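You operate a simulated robot arm through the tools that you are given. There is no shell and no other tool.

You run a simulated robot arm. Do the job below in one go: nothing can be reset, and whatever is moved stays where it is left.

## Task
Start the belt at fast speed.
Fine: close the tail guard first, then switch on and set the speed lever before you press Start. The handwheels, grease knobs, gates and chute flap stay as they are.

The check looks at the end state, three seconds after you hand in, the way a careful person would. Anything else that was tipped, shoved, dropped, spilled or broken makes it a failure.

## Robot
A 7-joint arm with a fingered hand, fixed in place. Base frame: the origin is on the floor under the middle of its stand, x ahead of it, y to its left, z up. Readings come in m, degrees, newtons and seconds.
It reaches about 1.333 m from its shoulder. Its first joint turns from -69.0 to 172.0 degrees. Payload 5 kg.
The TCP is the grasp point between the finger pads, 0.032 m short of the fingertips. In the tool frame z runs along the fingers and y along their closing line. The gripper opens to 0.16 m; its body begins 0.089 m behind the TCP. The gripper is a hand of 3 fingers: y runs from the thumb to the fingers, the wrist lies at [0, 0, -0.252] in the tool frame, and closing takes about 1.5 s.
Orientation is that of the tool frame in the base frame, as a unit quaternion [x, y, z, w]. With the fingers straight down and closing along the base's y, the tool's x points along the base's -x, its y along +y and its z along -z.

## Interface
- The arm moves only by the tool drive_tool. Its argument "motion" is a list of rows, each an object of numbers (a shift or turn left out is 0, a gripper value left out holds the last): "tx", "ty", "tz": the shift along the base's x, y, z in m; "wx", "wy", "wz": the turn, a rotation vector about the base's x, y, z in degrees. In form: [{"tx": .., "ty": .., "tz": .., "wx": .., "wy": .., "wz": ..}, ...]. A call has 1 to 20 rows; each row shifts and turns the commanded pose from where the row before left it. "fingers" is the opening, from 0 (shut) to 1 (fully open), set as the call begins (left out, the last holds). Each row takes 0.2 s and may step no farther than 0.05 m and 8.6 degrees from the row before; otherwise, or with a gripper value out of range, the whole call is refused. Where a pose cannot be reached the arm comes as near as it can. A force on the tool above 50 N (or 10 N above the force at the start of the call, whichever is more), or a blocked arm, ends the call early, and 0.2 s more pass. Each finger travels about 0.108 m/s and halts on what it meets, pressing with about 30 N; the grip force reading is that of the motor and also rises with nothing between the fingers. The clock runs only during rows and for 0.2 s after the last one: add rows that do not move to give the fingers time. The reply holds the time, the measured pose of the TCP, the force on the tool along the base axes, the opening and the grip force, in the units named above and with some noise, with the torque about the TCP (base axes, N m) and any sound that the robot's microphone picked up, and new pictures: "show" is both (left out), scene, wrist or none.
- Cameras (640 x 400 px; columns grow to the right, rows downward): "scene" is fixed at [0.3935, 0.653, 1.8086]; the picture's right is [-0.92, -0.38, 0.00], its down [-0.14, 0.34, -0.93] and it looks along [0.36, -0.86, -0.37] (base axes); focal length 317 px, centre (320, 200). "wrist" rides on the gripper at [0.065, -0.004, -0.116] in the tool frame; the picture's right is [0.06, 1.00, 0.00], its down [-0.87, 0.05, -0.49] and it looks along [-0.49, 0.03, 0.87] (tool axes); focal length 261 px, centre (320, 200). There is no depth. A picture from a camera that has moved, and an enlarged one, comes with that camera's place and axes in the base frame and with its lens. The place of the scene camera against the robot may be out by one fixed shift of up to 0.012 m in any direction.
- move_column(by): slides the trunk up (or, below 0, down) by that many m; the arm rides with it, the base frame stays. It gives what a move gives, with no picture.
- set_grasp(shape): the hand has 3 fingers and takes this shape, open, in about a second: jaw (thumb against the fingers, like two jaws); tri (thumb and two fingers); tip (a fingertip pinch); poke (one finger out to press); point (the index stretched); flat (the hand flat); cup (the hand cupped); fist (a fist). The gripper value then closes the fingers along that shape, each until it touches; the sizes above hold for jaw. It gives what a move gives, with no picture.
- inspect(camera, box): a new picture of the part [left, top, right, bottom] of that camera's present view, enlarged. It takes no simulated time.
- job_done(): hands the job in; it is judged then, once.

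Places have to be worked out from the pictures, the camera data and where the tool is seen. Open the gripper and draw the arm clear of the work before you hand the job in, unless the task says otherwise.

The tools are called after "Emit:" by a JSON object that holds its "fn" and its "kwargs". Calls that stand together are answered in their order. drive_tool: Moves the arm, as the interface text tells. Its arguments: {"type":"object","properties":{"motion":{"type":"array"},"fingers":{"type":"number"},"show":{"type":"string","enum":["both","scene","wrist","none"]}},"required":["motion"]} The other tools are called the same way: move_column (by) moves the trunk up or down; set_grasp (shape) gives the hand a shape; inspect (camera, box) takes an enlarged picture of a part of a camera's view; job_done () hands the job in.

At the start:

```text
t: 0.0
eef_pos: [0.4738, -0.3261, 1.6205]
tcp_rot: [0.001, 1.0, 0.0, 0.0]
contact_force: [1.1, 0.2, -0.1]
moment: [-0.01, 0.0, 0.0]
grip_width: 0.1603
grip_force: 0.0
shape: jaw
trunk travel left (down, up): [-0.85, 0.09]
```

scene: 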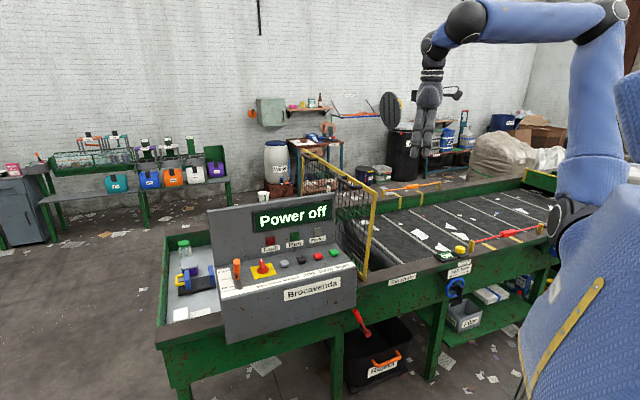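
wrist: 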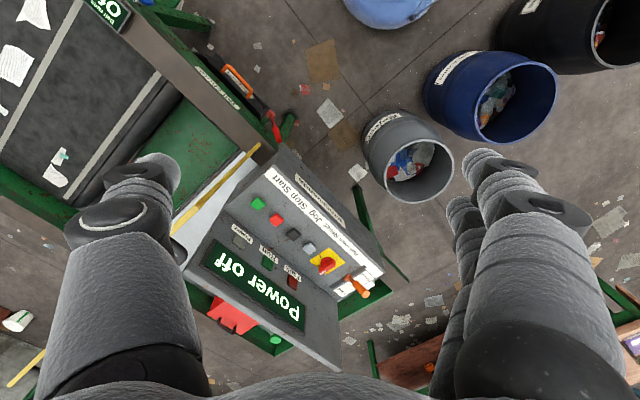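

The first pictures show a console reading "Power off" with buttons, a red rotary switch and an orange lever, beside a belt with a mesh guard. I'll enlarge both views to read the labels.

Emit:
{"fn": "inspect", "kwargs": {"camera": "scene", "box": [150, 180, 370, 320]}}

Emit:
{"fn": "inspect", "kwargs": {"camera": "scene", "box": [280, 120, 560, 300]}}

Emit:
{"fn": "inspect", "kwargs": {"camera": "wrist", "box": [180, 140, 400, 380]}}

Emit:
{"fn": "inspect", "kwargs": {"camera": "wrist", "box": [0, 0, 320, 200]}}

Emit:
{"fn": "inspect", "kwargs": {"camera": "scene", "box": [320, 280, 480, 400]}}

```text
2.86 times, centred on (260, 250) of scene
camera zoom: at [0.3935, 0.653, 1.8086], right [-0.92, -0.38, 0.0], down [-0.14, 0.34, -0.93], along [0.36, -0.86, -0.37], focal length 905 px, centre (491, 57)
```

zoom: 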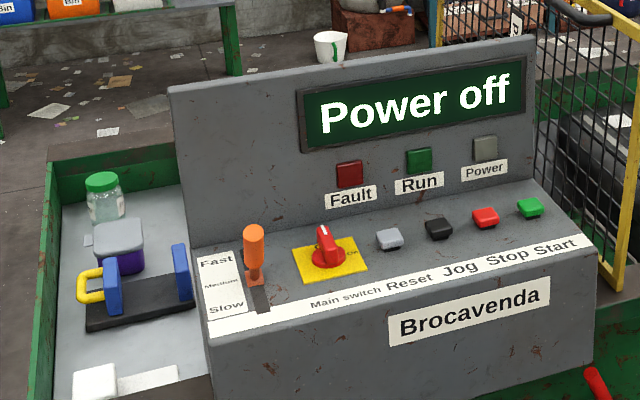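

```text
2.22 times, centred on (420, 210) of scene
camera zoom: at [0.3935, 0.653, 1.8086], right [-0.92, -0.38, 0.0], down [-0.14, 0.34, -0.93], along [0.36, -0.86, -0.37], focal length 704 px, centre (98, 178)
```

zoom: 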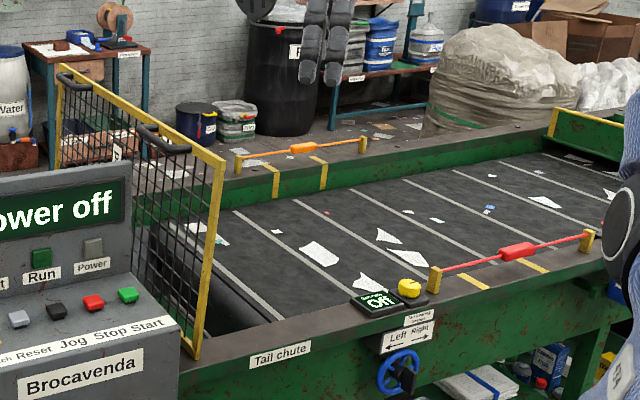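

```text
1.67 times, centred on (290, 260) of wrist
camera zoom: at [0.4088, -0.331, 1.7354], right [-0.06, 1.0, 0.0], down [0.87, 0.05, 0.49], along [0.49, 0.03, -0.87], focal length 434 px, centre (370, 100)
```

zoom: 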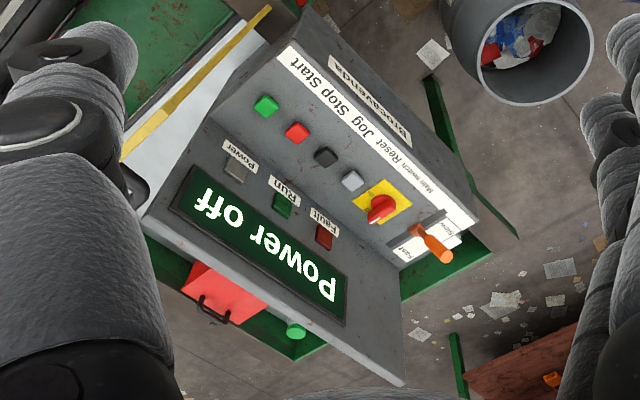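

```text
2.00 times, centred on (160, 100) of wrist
camera zoom: at [0.4088, -0.331, 1.7354], right [-0.06, 1.0, 0.0], down [0.87, 0.05, 0.49], along [0.49, 0.03, -0.87], focal length 521 px, centre (640, 400)
```

zoom: 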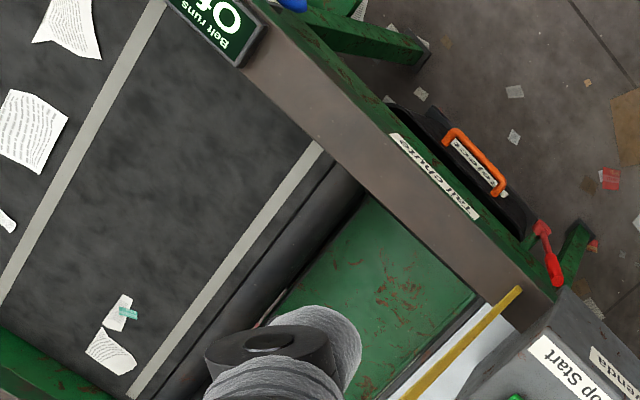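

```text
3.33 times, centred on (400, 340) of scene
camera zoom: at [0.3935, 0.653, 1.8086], right [-0.92, -0.38, 0.0], down [-0.14, 0.34, -0.93], along [0.36, -0.86, -0.37], focal length 1056 px, centre (53, -267)
```

zoom: 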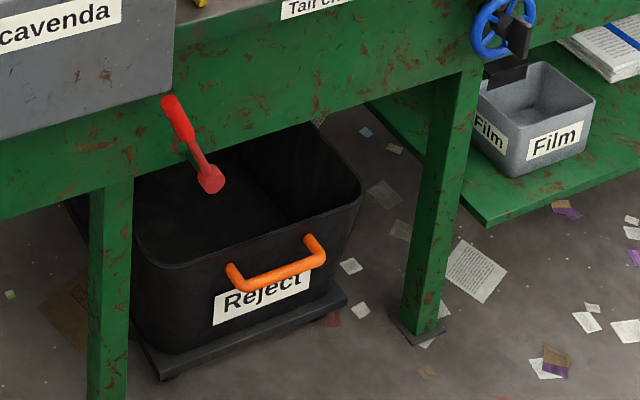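

The console stands at about 45° to the base axes: Start near (0.81, -0.49, 1.07), main switch near (1.03, -0.27, 1.07), lever near (1.07, -0.16). The mesh guard stands upright just right of the console, its top near z 1.38. I'll turn the hand -45° about z to line up with the console, which also gives me a better view of the guard.

Emit:
{"fn": "drive_tool", "kwargs": {"motion": [{"wz": -7.5}, {"wz": -7.5}, {"wz": -7.5}, {"wz": -7.5}, {"wz": -7.5}, {"wz": -7.5}]}}

```text
t: 1.4
eef_pos: [0.4733, -0.3259, 1.6194]
tcp_rot: [0.384, 0.924, 0.0, 0.001]
contact_force: [-0.7, 0.6, 0.4]
moment: [-0.01, -0.03, -0.01]
grip_width: 0.16
grip_force: 0.2
shape: jaw
trunk travel left (down, up): [-0.85, 0.09]
camera wrist: at [0.4249, -0.2835, 1.7353], right [0.66, 0.75, 0.0], down [0.65, -0.58, 0.49], along [0.37, -0.33, -0.87], focal length 261 px, centre (320, 200)
```

scene: 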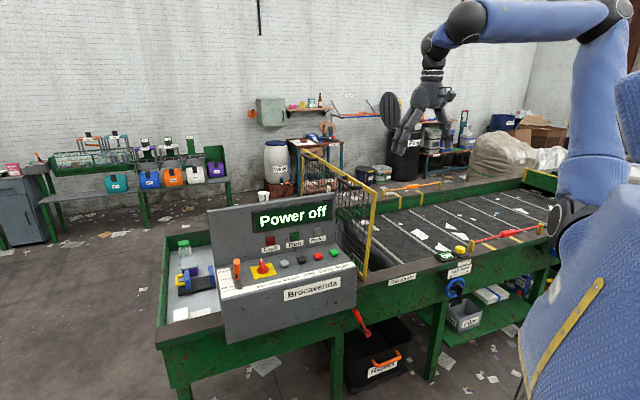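
wrist: 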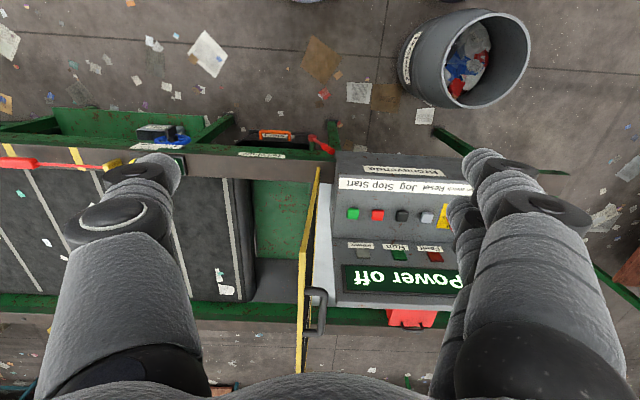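

The hand is now lined up with the console, and the guard post and its top handle are visible. I'll enlarge that part to see the hinge.

Emit:
{"fn": "inspect", "kwargs": {"camera": "wrist", "box": [210, 130, 370, 380]}}

Emit:
{"fn": "inspect", "kwargs": {"camera": "scene", "box": [290, 140, 420, 290]}}

Emit:
{"fn": "inspect", "kwargs": {"camera": "wrist", "box": [320, 150, 480, 280]}}

Emit:
{"fn": "inspect", "kwargs": {"camera": "scene", "box": [215, 235, 285, 295]}}

```text
1.60 times, centred on (290, 255) of wrist
camera zoom: at [0.4249, -0.2835, 1.7353], right [0.66, 0.75, 0.0], down [0.65, -0.58, 0.49], along [0.37, -0.33, -0.87], focal length 417 px, centre (368, 112)
```

zoom: 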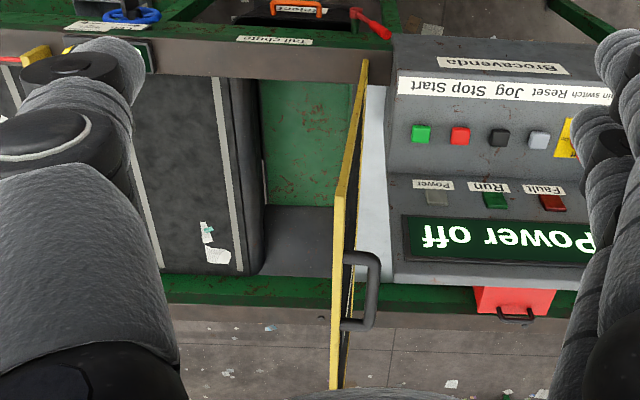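

```text
2.67 times, centred on (355, 215) of scene
camera zoom: at [0.3935, 0.653, 1.8086], right [-0.92, -0.38, 0.0], down [-0.14, 0.34, -0.93], along [0.36, -0.86, -0.37], focal length 845 px, centre (227, 160)
```

zoom: 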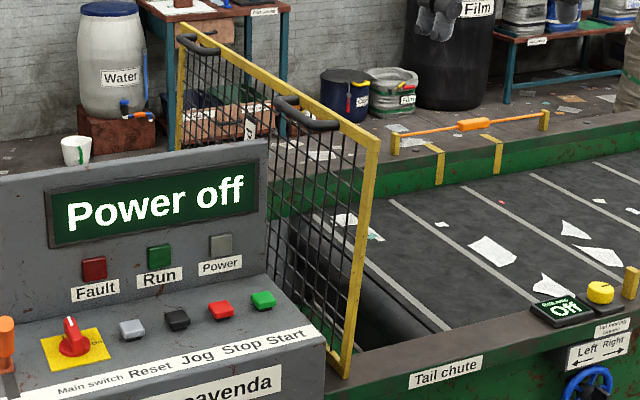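

```text
3.08 times, centred on (400, 215) of wrist
camera zoom: at [0.4249, -0.2835, 1.7353], right [0.66, 0.75, 0.0], down [0.65, -0.58, 0.49], along [0.37, -0.33, -0.87], focal length 802 px, centre (74, 154)
```

zoom: 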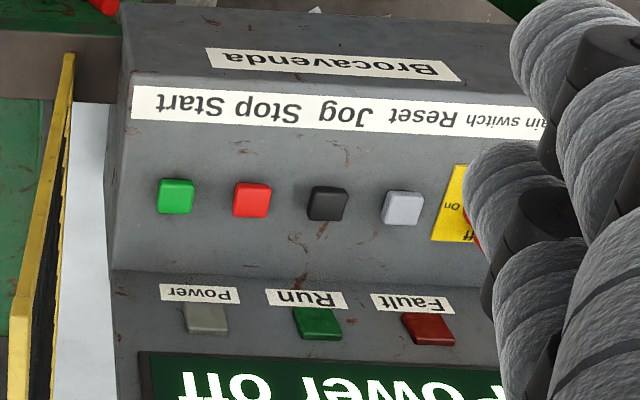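

```text
6.67 times, centred on (250, 265) of scene
camera zoom: at [0.3935, 0.653, 1.8086], right [-0.92, -0.38, 0.0], down [-0.14, 0.34, -0.93], along [0.36, -0.86, -0.37], focal length 2113 px, centre (787, -233)
```

zoom: 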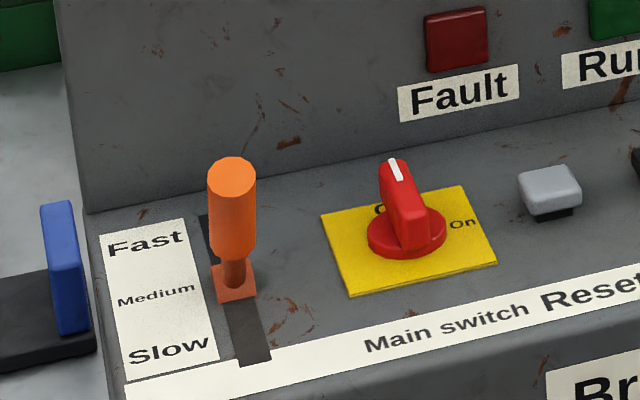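

The enlarged views give the details:
- **Main switch:** the pointer faces Off (towards the display). On is 90° clockwise.
- **Speed lever:** the carriage is at Medium. Fast is towards the display.
- **Guard:** it stands nearly upright, base near (0.66, -0.50, 0.96), top near corner about (0.645, -0.527, 1.365), with handles on its console-side face. It should fold down over the tail roller.

I'll move above its top bar.

Emit:
{"fn": "drive_tool", "kwargs": {"motion": [{"tx": 0.03, "ty": -0.0334}, {"tx": 0.03, "ty": -0.0334}, {"tx": 0.03, "ty": -0.0334}, {"tx": 0.03, "ty": -0.0334}, {"tx": 0.03, "ty": -0.0334}, {"tx": 0.03, "ty": -0.0334}, {"tx": 0.03, "ty": -0.0334}]}}

```text
t: 3.0
eef_pos: [0.6803, -0.5628, 1.6043]
tcp_rot: [0.382, 0.924, 0.003, 0.002]
contact_force: [-0.2, -1.2, 0.0]
moment: [-0.01, 0.06, 0.01]
grip_width: 0.1596
grip_force: 0.1
shape: jaw
out of reach, approached as far as the arm can: row 6, 7
trunk travel left (down, up): [-0.85, 0.09]
camera wrist: at [0.6313, -0.5201, 1.7196], right [0.66, 0.75, 0.01], down [0.65, -0.58, 0.49], along [0.37, -0.32, -0.87], focal length 261 px, centre (320, 200)
```

scene: 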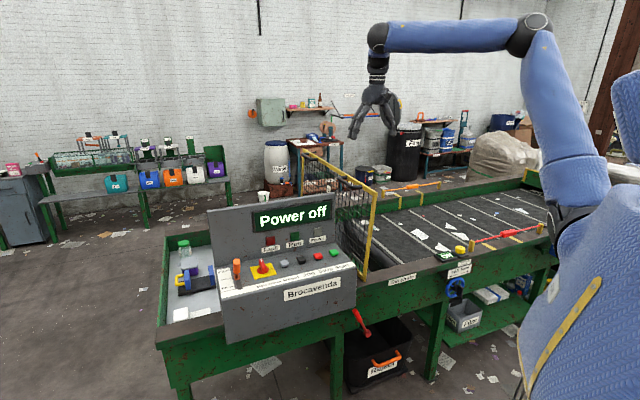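
wrist: 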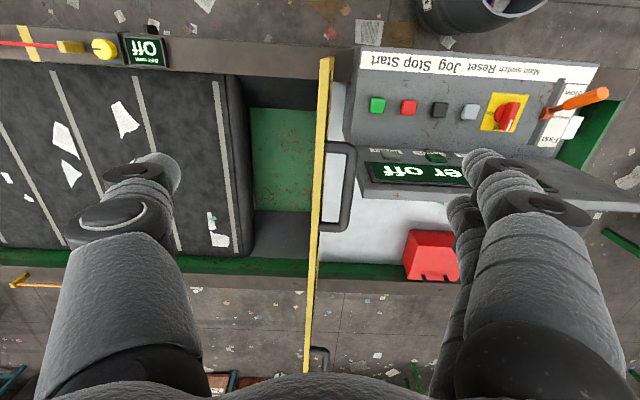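

At this height the arm is at its reach limit, but the TCP at (0.680, -0.563) sits right over the top bar, just nearer than the first handle. I'll go down so the open jaw straddles the bar, with the thumb on the belt side and the fingers on the console side.

Emit:
{"fn": "drive_tool", "kwargs": {"motion": [{"tz": -0.04}, {"tz": -0.04}, {"tz": -0.04}, {"tz": -0.04}, {"tz": -0.03}]}}

```text
t: 4.2
eef_pos: [0.6784, -0.5596, 1.4142]
tcp_rot: [0.383, 0.924, 0.001, 0.0]
contact_force: [0.7, 0.0, -0.7]
moment: [0.03, 0.0, -0.03]
grip_width: 0.16
grip_force: 0.0
shape: jaw
trunk travel left (down, up): [-0.85, 0.09]
camera wrist: at [0.6299, -0.5176, 1.5295], right [0.66, 0.75, 0.0], down [0.65, -0.58, 0.49], along [0.37, -0.32, -0.87], focal length 261 px, centre (320, 200)
```

scene: 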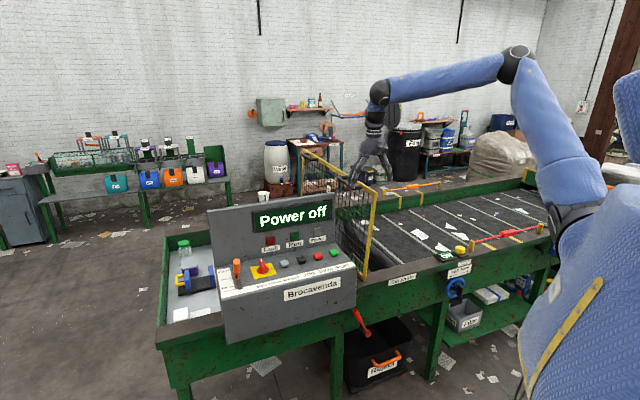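
wrist: 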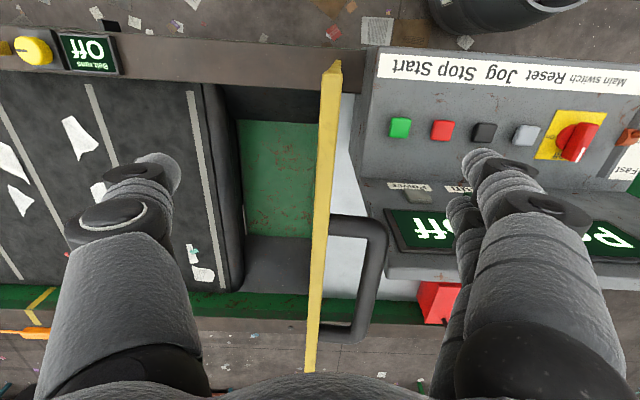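

The bar runs between thumb and fingers, close to the TCP line. I'll lower 0.045 m so it sits at finger depth, then move 0.06 m towards the belt until the fingers come up against its console side.

Emit:
{"fn": "drive_tool", "kwargs": {"motion": [{"tz": -0.023}, {"tz": -0.022}, {"tx": -0.0141, "ty": -0.0141}, {"tx": -0.0141, "ty": -0.0141}, {"tx": -0.0141, "ty": -0.0141}]}}

```text
t: 5.4
eef_pos: [0.6343, -0.6027, 1.3706]
tcp_rot: [0.383, 0.924, 0.001, 0.001]
contact_force: [-0.1, -0.6, 0.4]
moment: [0.04, -0.03, -0.03]
grip_width: 0.1598
grip_force: 0.1
shape: jaw
trunk travel left (down, up): [-0.85, 0.09]
camera wrist: at [0.586, -0.5599, 1.4857], right [0.66, 0.75, 0.0], down [0.65, -0.58, 0.49], along [0.37, -0.32, -0.87], focal length 261 px, centre (320, 200)
```

scene: 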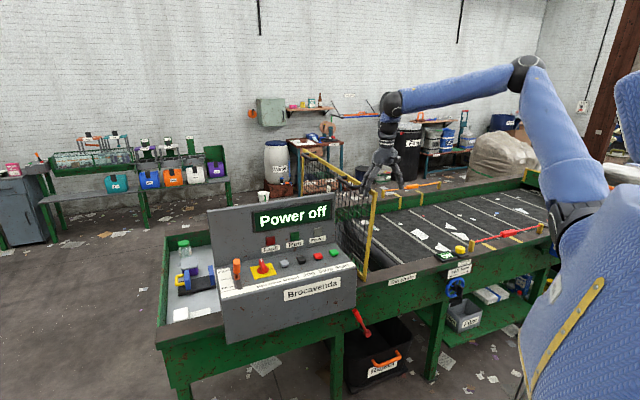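
wrist: 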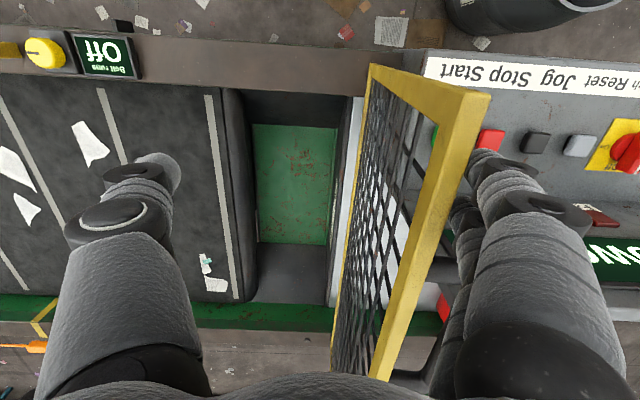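

The bar is now about a centimetre from the fingers. I'll push on 0.04 m in small steps and see whether the guard follows and holds its angle.

Emit:
{"fn": "drive_tool", "kwargs": {"motion": [{"tx": -0.0071, "ty": -0.0071}, {"tx": -0.0071, "ty": -0.0071}, {"tx": -0.0071, "ty": -0.0071}, {"tx": -0.0071, "ty": -0.0071}, {}]}}

```text
t: 6.6
eef_pos: [0.6065, -0.6299, 1.3708]
tcp_rot: [0.382, 0.924, -0.001, 0.0]
contact_force: [2.0, 1.4, -0.9]
moment: [-0.09, 0.03, -0.08]
grip_width: 0.1598
grip_force: 0.1
shape: jaw
trunk travel left (down, up): [-0.85, 0.09]
camera wrist: at [0.5585, -0.5877, 1.4852], right [0.66, 0.75, 0.0], down [0.65, -0.58, 0.49], along [0.37, -0.33, -0.87], focal length 261 px, centre (320, 200)
```

scene: 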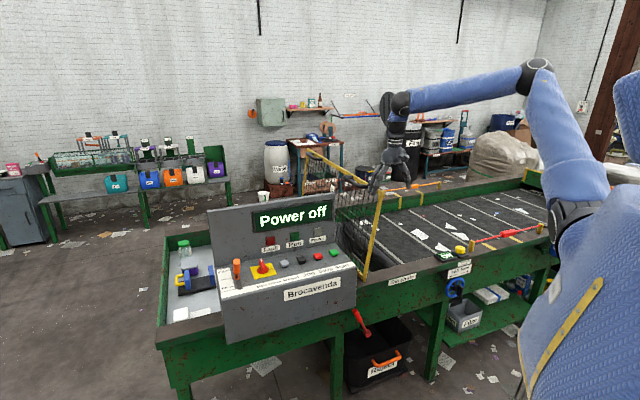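
wrist: 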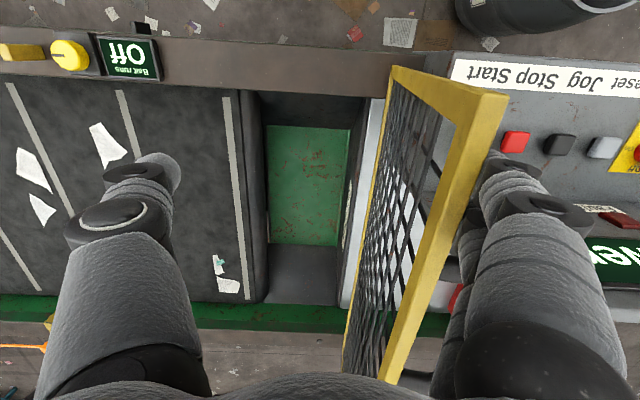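

The guard swings about its bottom edge with only about 2–3 N and stays against the fingers, so friction seems to hold it. I'll push on towards 25° of tilt along its arc and watch whether it begins to fall by itself.

Emit:
{"fn": "drive_tool", "kwargs": {"motion": [{"tx": -0.0101, "ty": -0.0101, "tz": -0.002}, {"tx": -0.0101, "ty": -0.0101, "tz": -0.002}, {"tx": -0.0101, "ty": -0.0101, "tz": -0.003}, {"tx": -0.0101, "ty": -0.0101, "tz": -0.003}, {"tx": -0.0101, "ty": -0.0101, "tz": -0.003}, {"tx": -0.0101, "ty": -0.0101, "tz": -0.003}, {"tx": -0.0101, "ty": -0.0101, "tz": -0.003}, {"tx": -0.0101, "ty": -0.0101, "tz": -0.003}, {}, {}]}}

```text
t: 8.8
eef_pos: [0.5258, -0.7117, 1.3485]
tcp_rot: [0.382, 0.924, 0.001, 0.0]
contact_force: [0.6, -0.3, -0.2]
moment: [0.03, -0.03, 0.01]
grip_width: 0.1597
grip_force: 0.1
shape: jaw
trunk travel left (down, up): [-0.85, 0.09]
camera wrist: at [0.4777, -0.6693, 1.4638], right [0.66, 0.75, 0.0], down [0.65, -0.58, 0.49], along [0.37, -0.32, -0.87], focal length 261 px, centre (320, 200)
```

scene: 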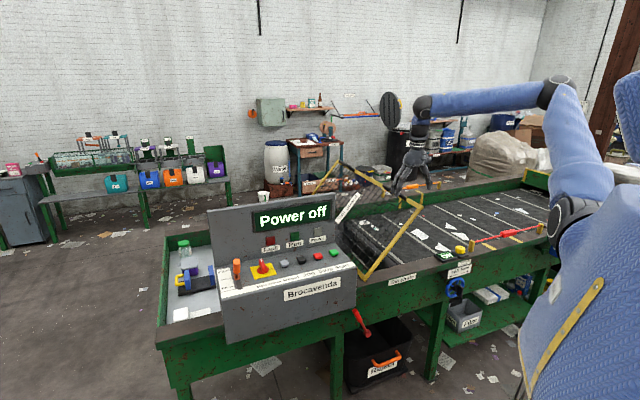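
wrist: 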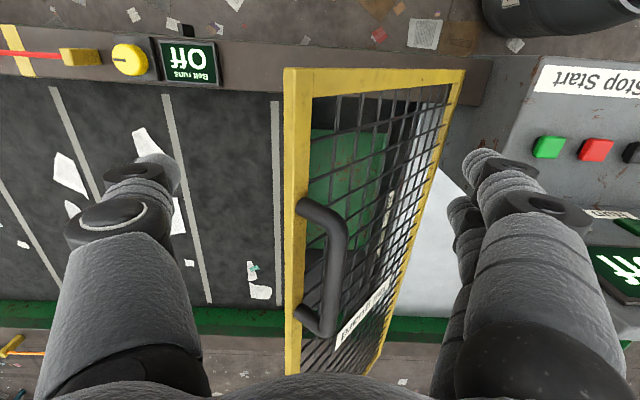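

The guard has run ahead of the fingers to roughly 40° and nothing touches it now. I'll wait briefly to see whether it is sinking by itself.

Emit:
{"fn": "drive_tool", "kwargs": {"motion": [{}]}}

```text
t: 9.2
eef_pos: [0.5262, -0.7124, 1.3486]
tcp_rot: [0.383, 0.924, 0.001, 0.001]
contact_force: [-0.1, 0.4, -0.8]
moment: [-0.04, -0.02, 0.01]
grip_width: 0.1599
grip_force: 0.1
shape: jaw
trunk travel left (down, up): [-0.85, 0.09]
camera wrist: at [0.4781, -0.669, 1.4638], right [0.66, 0.75, 0.0], down [0.65, -0.58, 0.49], along [0.37, -0.32, -0.87], focal length 261 px, centre (320, 200)
```

scene: 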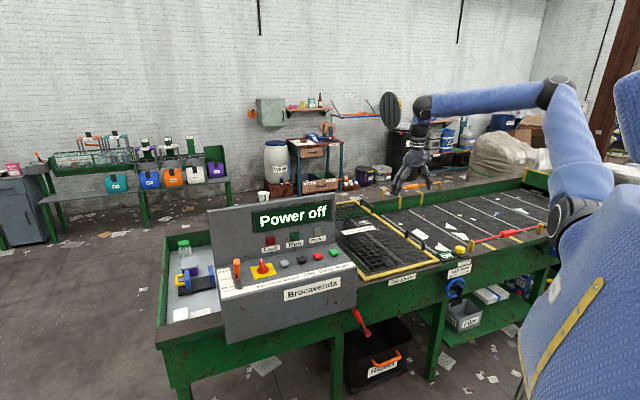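
wrist: 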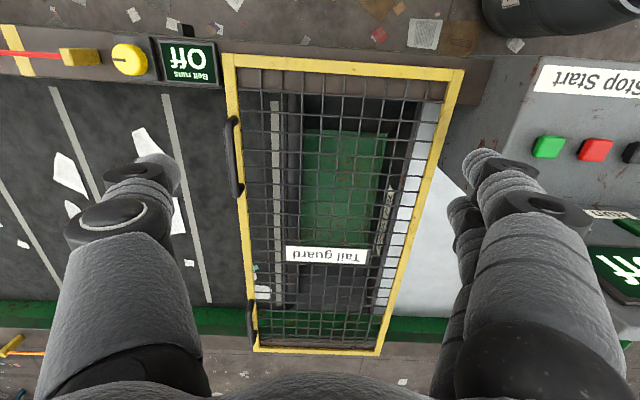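

The guard has folded flat over the tail roller and its "Tail guard" label faces up. I'll wait one more moment, then enlarge both views to check that it is fully seated.

Emit:
{"fn": "drive_tool", "kwargs": {"motion": [{}, {}], "show": "none"}}

Emit:
{"fn": "inspect", "kwargs": {"camera": "scene", "box": [320, 180, 480, 290]}}

Emit:
{"fn": "inspect", "kwargs": {"camera": "wrist", "box": [180, 20, 500, 380]}}

```text
t: 9.8
eef_pos: [0.5257, -0.7125, 1.3479]
tcp_rot: [0.383, 0.924, 0.0, 0.001]
contact_force: [0.3, -0.5, -0.3]
moment: [0.02, 0.02, -0.01]
grip_width: 0.1599
grip_force: 0.1
shape: jaw
trunk travel left (down, up): [-0.85, 0.09]
```

```text
3.64 times, centred on (400, 235) of scene
camera zoom: at [0.3935, 0.653, 1.8086], right [-0.92, -0.38, 0.0], down [-0.14, 0.34, -0.93], along [0.36, -0.86, -0.37], focal length 1152 px, centre (29, 73)
```

zoom: 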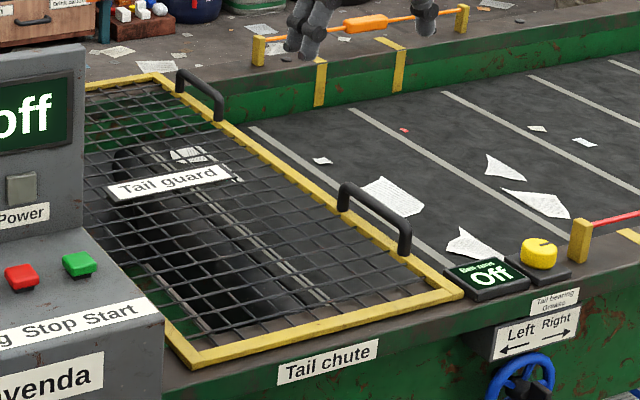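

```text
1.11 times, centred on (340, 200) of wrist
camera zoom: at [0.478, -0.6691, 1.4638], right [0.66, 0.75, 0.0], down [0.65, -0.58, 0.49], along [0.37, -0.32, -0.87], focal length 290 px, centre (298, 200)
```

zoom: 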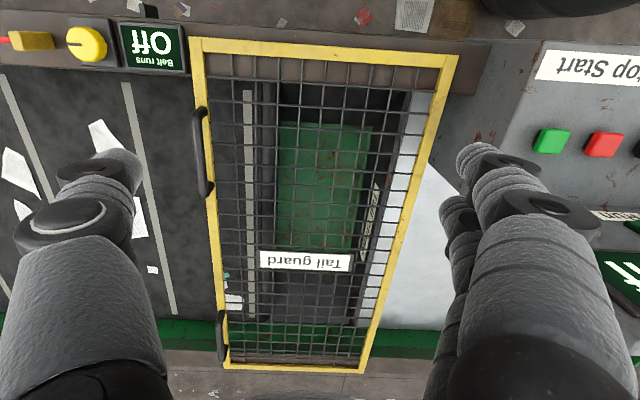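

The guard lies flat on both rails at z≈0.95 along its length, so it is closed. Next is the main switch, which is near the edge of my reach, so I'll raise the trunk for margin before moving in front of the panel.

Emit:
{"fn": "move_column", "kwargs": {"by": 0.085}}

```text
t: 11.0
eef_pos: [0.5269, -0.7125, 1.4329]
tcp_rot: [0.384, 0.923, 0.001, 0.0]
contact_force: [-0.3, -0.8, -0.5]
moment: [0.01, -0.03, -0.01]
grip_width: 0.1599
grip_force: 0.0
shape: jaw
trunk travel left (down, up): [-0.935, 0.005]
```

I'll travel along the front of the display panel at about z 1.40 to a point near the switch, tilting the hand slightly so its fingers lean in towards the panel.

Emit:
{"fn": "drive_tool", "kwargs": {"motion": [{"tx": 0.0296, "ty": 0.0335, "tz": -0.003}, {"tx": 0.0296, "ty": 0.0335, "tz": -0.003}, {"tx": 0.0296, "ty": 0.0335, "tz": -0.003}, {"tx": 0.0296, "ty": 0.0335, "tz": -0.003}, {"tx": 0.0296, "ty": 0.0335, "tz": -0.003}, {"tx": 0.0296, "ty": 0.0335, "tz": -0.003}, {"tx": 0.0296, "ty": 0.0335, "tz": -0.003, "wx": -1.4, "wy": -1.4}, {"tx": 0.0296, "ty": 0.0335, "tz": -0.003, "wx": -1.4, "wy": -1.4}, {"tx": 0.0296, "ty": 0.0335, "tz": -0.003, "wx": -1.4, "wy": -1.4}, {"tx": 0.0296, "ty": 0.0335, "tz": -0.003, "wx": -1.4, "wy": -1.4}, {"tx": 0.0296, "ty": 0.0335, "tz": -0.003, "wx": -1.4, "wy": -1.4}, {"tx": 0.0296, "ty": 0.0335, "tz": -0.003, "wx": -1.4, "wy": -1.4}, {"tx": 0.0296, "ty": 0.0335, "tz": -0.003, "wx": -1.4, "wy": -1.4}]}}

```text
t: 13.8
eef_pos: [0.8985, -0.2931, 1.3868]
tcp_rot: [0.38, 0.917, -0.041, 0.114]
contact_force: [-0.1, 0.2, -0.3]
moment: [-0.01, 0.02, 0.02]
grip_width: 0.1601
grip_force: 0.0
shape: jaw
out of reach, approached as far as the arm can: row 13
trunk travel left (down, up): [-0.935, 0.005]
camera wrist: at [0.8316, -0.2326, 1.484], right [0.66, 0.75, 0.0], down [0.55, -0.48, 0.69], along [0.51, -0.46, -0.73], focal length 261 px, centre (320, 200)
```

scene: 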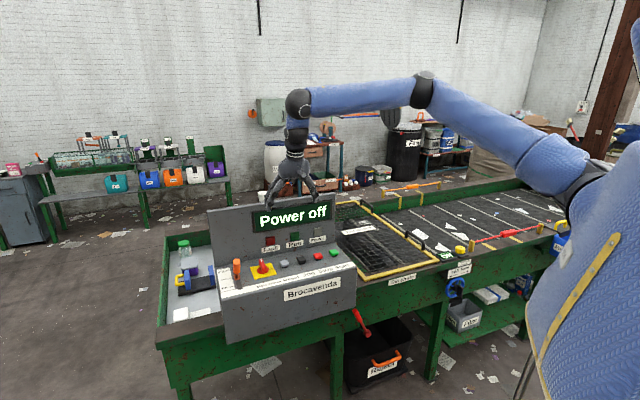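
wrist: 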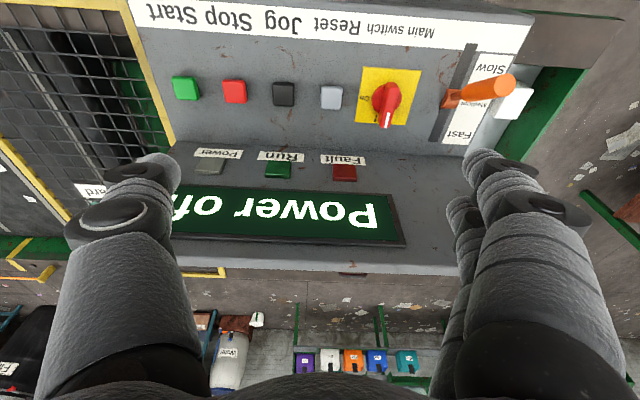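

I now have a clear view of the whole console from the front. I'll enlarge the switch and lever area to measure them.

Emit:
{"fn": "inspect", "kwargs": {"camera": "wrist", "box": [320, 30, 540, 170]}}

Emit:
{"fn": "inspect", "kwargs": {"camera": "scene", "box": [215, 170, 365, 310]}}

```text
2.86 times, centred on (430, 100) of wrist
camera zoom: at [0.8316, -0.2326, 1.484], right [0.66, 0.75, 0.0], down [0.55, -0.48, 0.69], along [0.51, -0.46, -0.73], focal length 745 px, centre (6, 486)
```

zoom: 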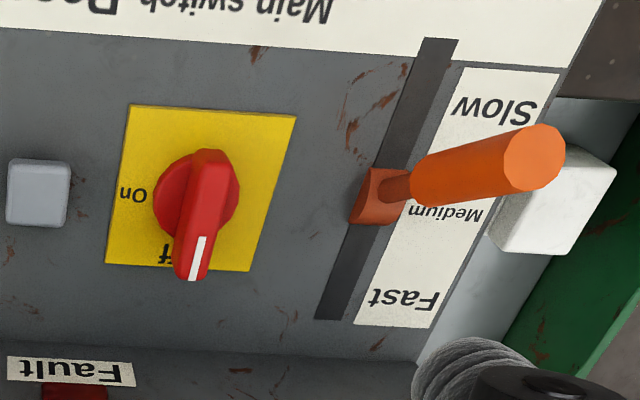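

```text
2.86 times, centred on (290, 240) of scene
camera zoom: at [0.3935, 0.653, 1.8086], right [-0.92, -0.38, 0.0], down [-0.14, 0.34, -0.93], along [0.36, -0.86, -0.37], focal length 905 px, centre (406, 86)
```

zoom: 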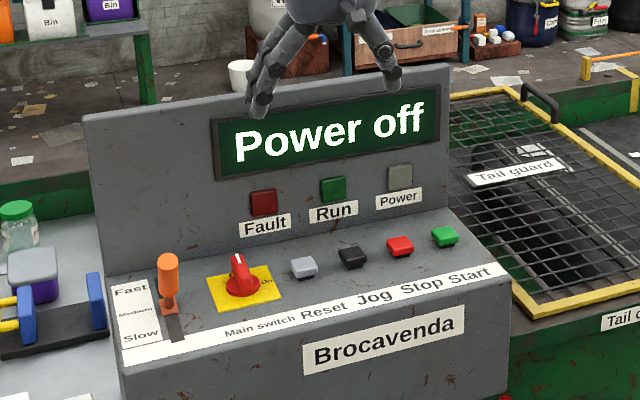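

The console top measures as level at z≈1.062, and everything else follows from that:
- **Switch knob:** centred near (1.027, -0.263), handle top about z 1.105.
- **Speed lever:** base at mid-slot near (1.10, -0.188, 1.062), tip near (1.057, -0.146, 1.173).

The arm's shoulder looks higher than these targets, so I'll lower the trunk to gain reach. That leaves the fingertips near z 1.2, clear of the console.

Emit:
{"fn": "move_column", "kwargs": {"by": -0.15}}

```text
t: 15.6
eef_pos: [0.8973, -0.2901, 1.2397]
tcp_rot: [0.379, 0.917, -0.041, 0.114]
contact_force: [-1.1, 0.1, 0.4]
moment: [-0.01, 0.0, 0.0]
grip_width: 0.1599
grip_force: 0.0
shape: jaw
trunk travel left (down, up): [-0.785, 0.155]
```

I'll narrow the fingers to about 0.07 m and move to a point over the switch knob at z≈1.23.

Emit:
{"fn": "drive_tool", "kwargs": {"motion": [{"tx": 0.0325, "ty": 0.0068}, {"tx": 0.0325, "ty": 0.0068}, {"tx": 0.0325, "ty": 0.0068}, {"tx": 0.0325, "ty": 0.0068}, {}], "fingers": 0.45}}

```text
t: 16.8
eef_pos: [0.9341, -0.3189, 1.2276]
tcp_rot: [0.378, 0.918, -0.037, 0.115]
contact_force: [0.1, 0.6, 1.3]
moment: [-0.01, 0.0, -0.03]
grip_width: 0.0727
grip_force: 0.1
shape: jaw
out of reach, approached as far as the arm can: row 1, 2, 3, 4
trunk travel left (down, up): [-0.785, 0.155]
camera wrist: at [0.866, -0.2607, 1.3251], right [0.66, 0.75, 0.0], down [0.54, -0.48, 0.69], along [0.52, -0.45, -0.73], focal length 261 px, centre (320, 200)
```

scene: 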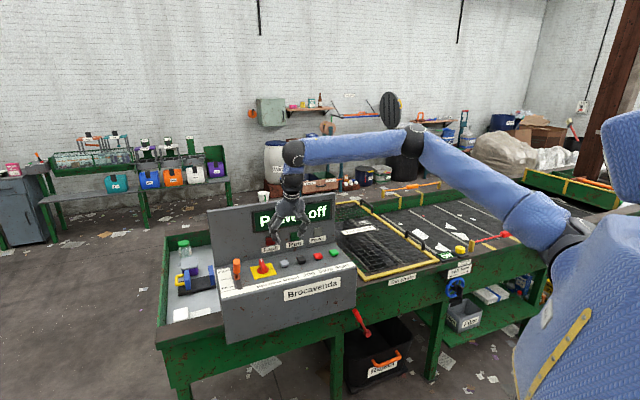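
wrist: 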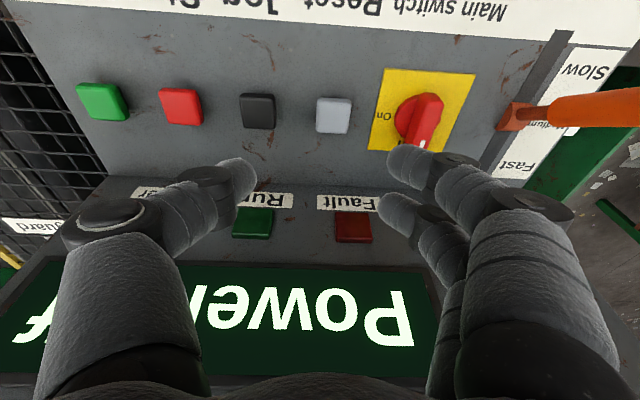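

The arm stopped at (0.934, -0.319) although it isn't fully stretched, so a wrist limit at this hand yaw is likely. I'll turn the hand +30° about z and try moving towards the switch again.

Emit:
{"fn": "drive_tool", "kwargs": {"motion": [{"wz": 7.5}, {"wz": 7.5}, {"wz": 7.5}, {"wz": 7.5}, {"tx": 0.023, "ty": 0.014}, {"tx": 0.023, "ty": 0.014}]}}

```text
t: 18.2
eef_pos: [0.963, -0.302, 1.2303]
tcp_rot: [0.128, 0.984, -0.01, 0.121]
contact_force: [-0.2, -1.0, 0.3]
moment: [0.04, -0.04, 0.05]
grip_width: 0.0721
grip_force: 0.0
shape: jaw
out of reach, approached as far as the arm can: row 6
trunk travel left (down, up): [-0.785, 0.155]
camera wrist: at [0.8752, -0.285, 1.3261], right [0.2, 0.98, 0.0], down [0.71, -0.14, 0.69], along [0.67, -0.14, -0.73], focal length 261 px, centre (320, 200)
```

scene: 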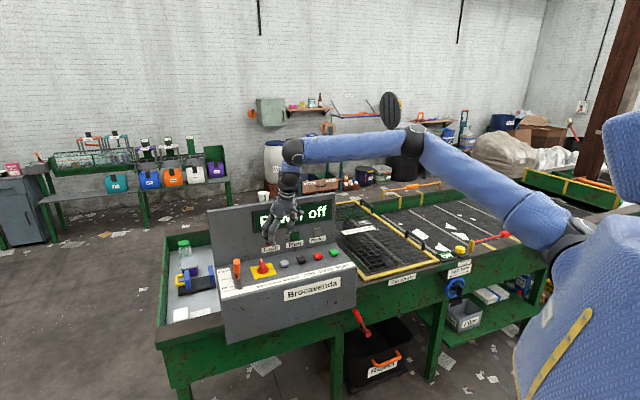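
wrist: 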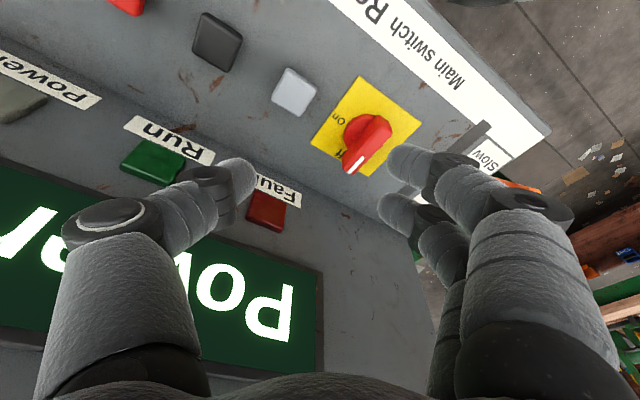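

The hand got further, to (0.963, -0.302), so more reach needs it tilted outward. A single finger pushing the knob's handle round is the more flexible option, so I'll take the poke shape and look at where the finger sits.

Emit:
{"fn": "set_grasp", "kwargs": {"shape": "poke"}}

Emit:
{"fn": "drive_tool", "kwargs": {"motion": [{}]}}

```text
t: 19.1
eef_pos: [0.9665, -0.3011, 1.2285]
tcp_rot: [0.129, 0.984, -0.01, 0.12]
contact_force: [-0.2, -0.1, -0.1]
moment: [0.02, 0.02, 0.0]
grip_width: 0.0
grip_force: 0.2
shape: poke
trunk travel left (down, up): [-0.785, 0.155]
```

```text
t: 19.5
eef_pos: [0.9646, -0.3017, 1.2278]
tcp_rot: [0.129, 0.984, -0.01, 0.119]
contact_force: [0.4, 0.6, 0.7]
moment: [0.0, 0.01, 0.02]
grip_width: 0.0
grip_force: 0.0
shape: poke
trunk travel left (down, up): [-0.785, 0.155]
camera wrist: at [0.8773, -0.2837, 1.3244], right [0.2, 0.98, 0.0], down [0.71, -0.14, 0.69], along [0.67, -0.14, -0.73], focal length 261 px, centre (320, 200)
```

scene: 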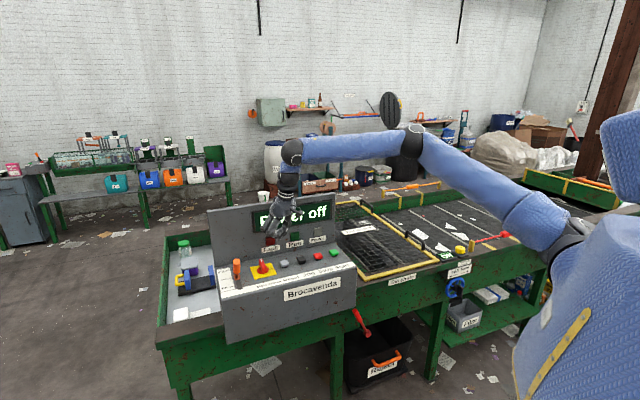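
wrist: 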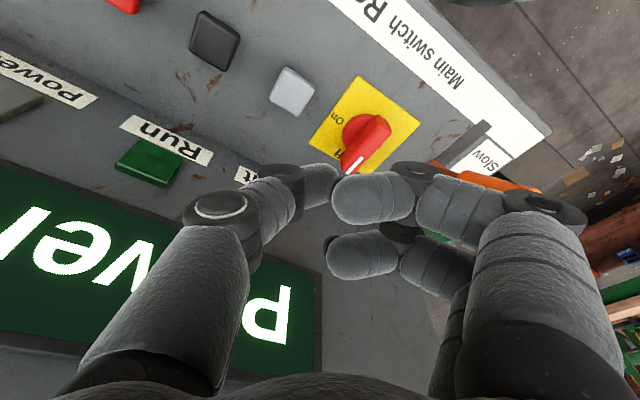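

I can't yet tell which finger is stretched in this shape, so I'll enlarge the hand in both views.

Emit:
{"fn": "inspect", "kwargs": {"camera": "wrist", "box": [160, 120, 560, 370]}}

Emit:
{"fn": "inspect", "kwargs": {"camera": "scene", "box": [220, 130, 360, 290]}}

```text
1.60 times, centred on (360, 245) of wrist
camera zoom: at [0.8773, -0.2837, 1.3244], right [0.2, 0.98, 0.0], down [0.71, -0.14, 0.69], along [0.67, -0.14, -0.73], focal length 417 px, centre (256, 128)
```

zoom: 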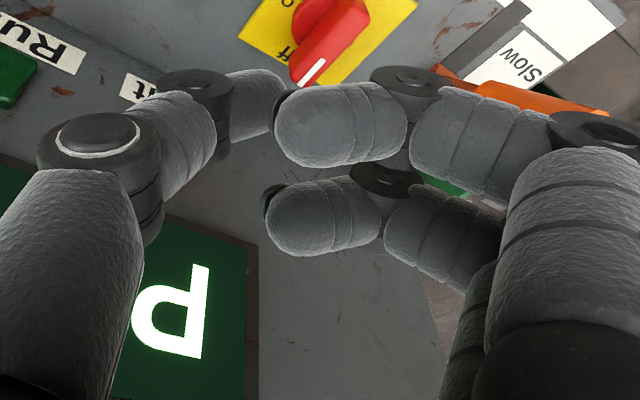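

```text
2.50 times, centred on (290, 210) of scene
camera zoom: at [0.3935, 0.653, 1.8086], right [-0.92, -0.38, 0.0], down [-0.14, 0.34, -0.93], along [0.36, -0.86, -0.37], focal length 792 px, centre (395, 175)
```

zoom: 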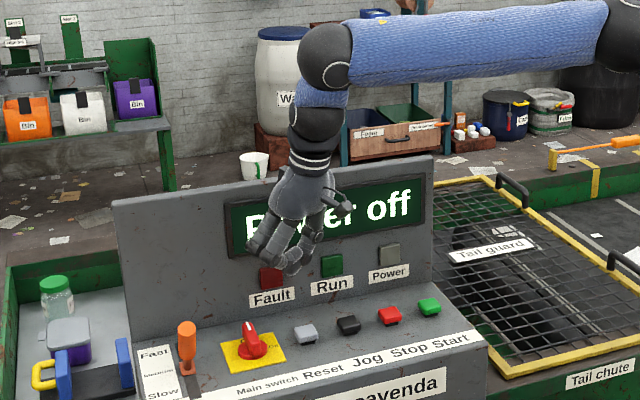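

The fingers look half curled, perhaps because the last gripper value (0.45) still applies. I'll command the hand fully open within this shape and look again.

Emit:
{"fn": "drive_tool", "kwargs": {"motion": [{}, {}, {}, {}, {}], "fingers": 1.0}}

Emit:
{"fn": "inspect", "kwargs": {"camera": "scene", "box": [220, 130, 360, 290]}}

```text
t: 20.7
eef_pos: [0.9657, -0.3014, 1.2276]
tcp_rot: [0.129, 0.984, -0.009, 0.12]
contact_force: [-0.7, -0.7, -0.4]
moment: [0.01, 0.0, 0.03]
grip_width: 0.0001
grip_force: 0.2
shape: poke
trunk travel left (down, up): [-0.785, 0.155]
camera wrist: at [0.8769, -0.2837, 1.3247], right [0.2, 0.98, 0.0], down [0.71, -0.14, 0.69], along [0.67, -0.14, -0.73], focal length 261 px, centre (320, 200)
```

scene: 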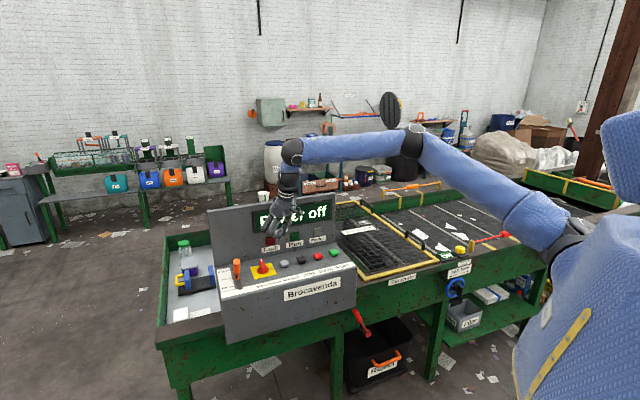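
wrist: 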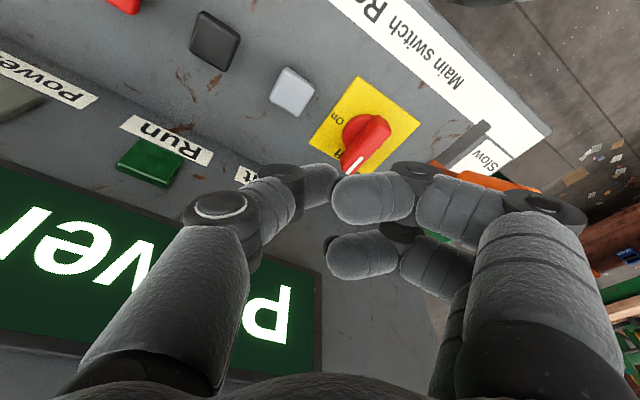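

```text
2.50 times, centred on (290, 210) of scene
camera zoom: at [0.3935, 0.653, 1.8086], right [-0.92, -0.38, 0.0], down [-0.14, 0.34, -0.93], along [0.36, -0.86, -0.37], focal length 792 px, centre (395, 175)
```

zoom: 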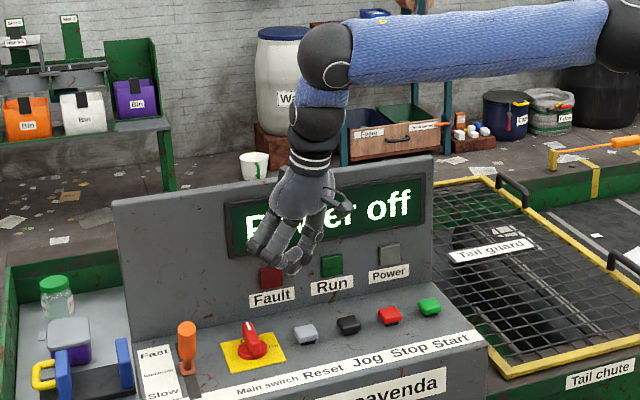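

In poke the thumb and curled fingers meet near the TCP and no finger stands out. I'll try the "point" shape instead, which should stretch the index.

Emit:
{"fn": "set_grasp", "kwargs": {"shape": "point"}}

Emit:
{"fn": "drive_tool", "kwargs": {"motion": [{}]}}

Emit:
{"fn": "inspect", "kwargs": {"camera": "scene", "box": [220, 130, 360, 290]}}

```text
t: 21.6
eef_pos: [0.9649, -0.3004, 1.2289]
tcp_rot: [0.128, 0.984, -0.009, 0.12]
contact_force: [-0.7, -0.1, 0.5]
moment: [0.0, -0.02, -0.01]
grip_width: 0.0
grip_force: 0.1
shape: point
trunk travel left (down, up): [-0.785, 0.155]
```

```text
t: 22.0
eef_pos: [0.9659, -0.3011, 1.2289]
tcp_rot: [0.129, 0.984, -0.01, 0.119]
contact_force: [-0.3, -1.1, 0.2]
moment: [-0.01, 0.02, 0.0]
grip_width: 0.0
grip_force: 0.1
shape: point
trunk travel left (down, up): [-0.785, 0.155]
camera wrist: at [0.877, -0.2836, 1.3247], right [0.2, 0.98, 0.0], down [0.71, -0.14, 0.69], along [0.67, -0.14, -0.73], focal length 261 px, centre (320, 200)
```

scene: 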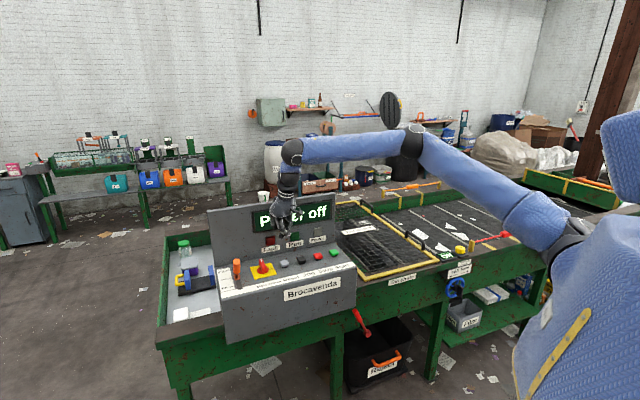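
wrist: 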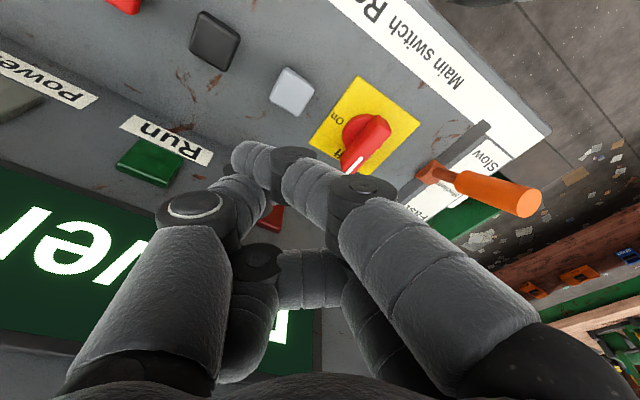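

```text
2.50 times, centred on (290, 210) of scene
camera zoom: at [0.3935, 0.653, 1.8086], right [-0.92, -0.38, 0.0], down [-0.14, 0.34, -0.93], along [0.36, -0.86, -0.37], focal length 792 px, centre (395, 175)
```

zoom: 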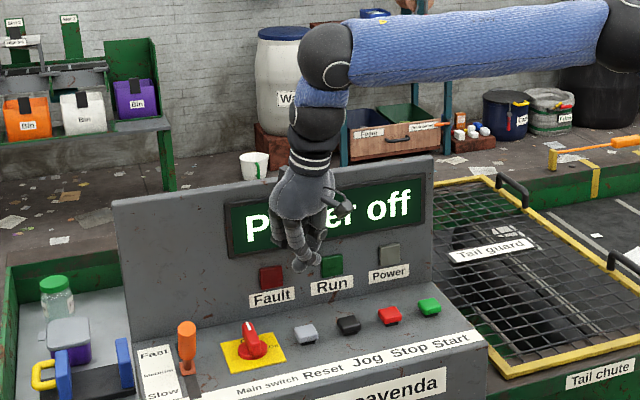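

In "point" the index slants across the thumb, and in "poke" the thumb tip sticks out only about 2 cm. A closed fingertip pinch might give a slim, well-defined pusher on the tool axis, so I'll try "tip" closed and look.

Emit:
{"fn": "set_grasp", "kwargs": {"shape": "tip"}}

Emit:
{"fn": "drive_tool", "kwargs": {"motion": [{}, {}, {}, {}, {}, {}, {}, {}], "fingers": 0.0}}

Emit:
{"fn": "inspect", "kwargs": {"camera": "scene", "box": [220, 130, 360, 290]}}

```text
t: 22.9
eef_pos: [0.9665, -0.3001, 1.2285]
tcp_rot: [0.129, 0.984, -0.01, 0.12]
contact_force: [0.2, -0.3, -0.5]
moment: [-0.01, -0.04, 0.01]
grip_width: 0.1599
grip_force: 0.1
shape: tip
trunk travel left (down, up): [-0.785, 0.155]
```

```text
t: 24.7
eef_pos: [0.9652, -0.3007, 1.2282]
tcp_rot: [0.129, 0.984, -0.009, 0.121]
contact_force: [-1.2, -0.4, 0.2]
moment: [0.0, 0.0, -0.03]
grip_width: 0.0
grip_force: 30.0
shape: tip
trunk travel left (down, up): [-0.785, 0.155]
camera wrist: at [0.877, -0.2837, 1.3247], right [0.2, 0.98, 0.0], down [0.71, -0.14, 0.69], along [0.67, -0.14, -0.73], focal length 261 px, centre (320, 200)
```

scene: 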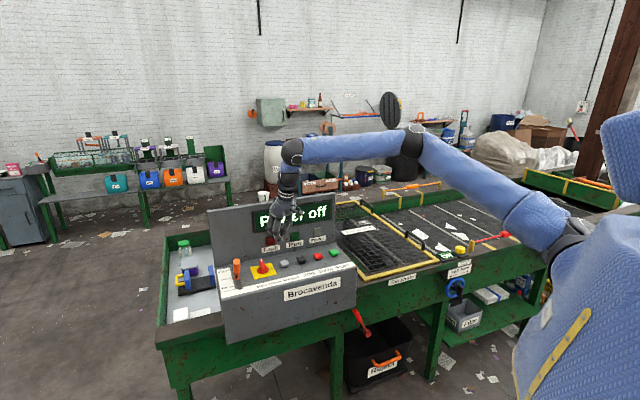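
wrist: 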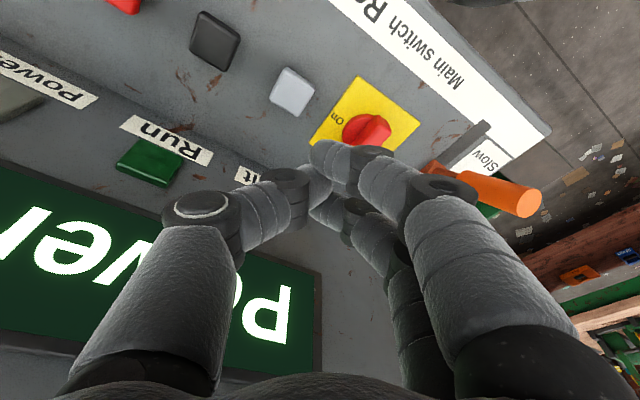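

```text
2.50 times, centred on (290, 210) of scene
camera zoom: at [0.3935, 0.653, 1.8086], right [-0.92, -0.38, 0.0], down [-0.14, 0.34, -0.93], along [0.36, -0.86, -0.37], focal length 792 px, centre (395, 175)
```

zoom: 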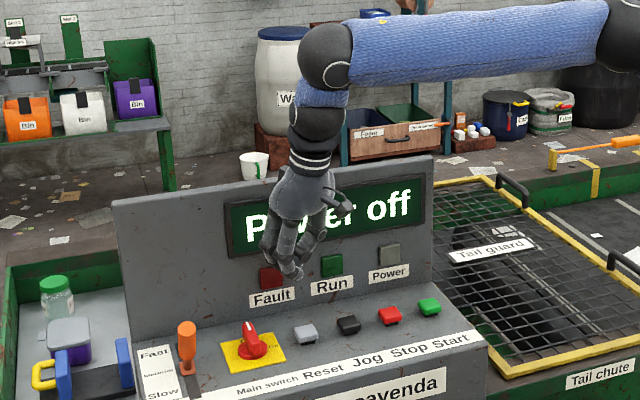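

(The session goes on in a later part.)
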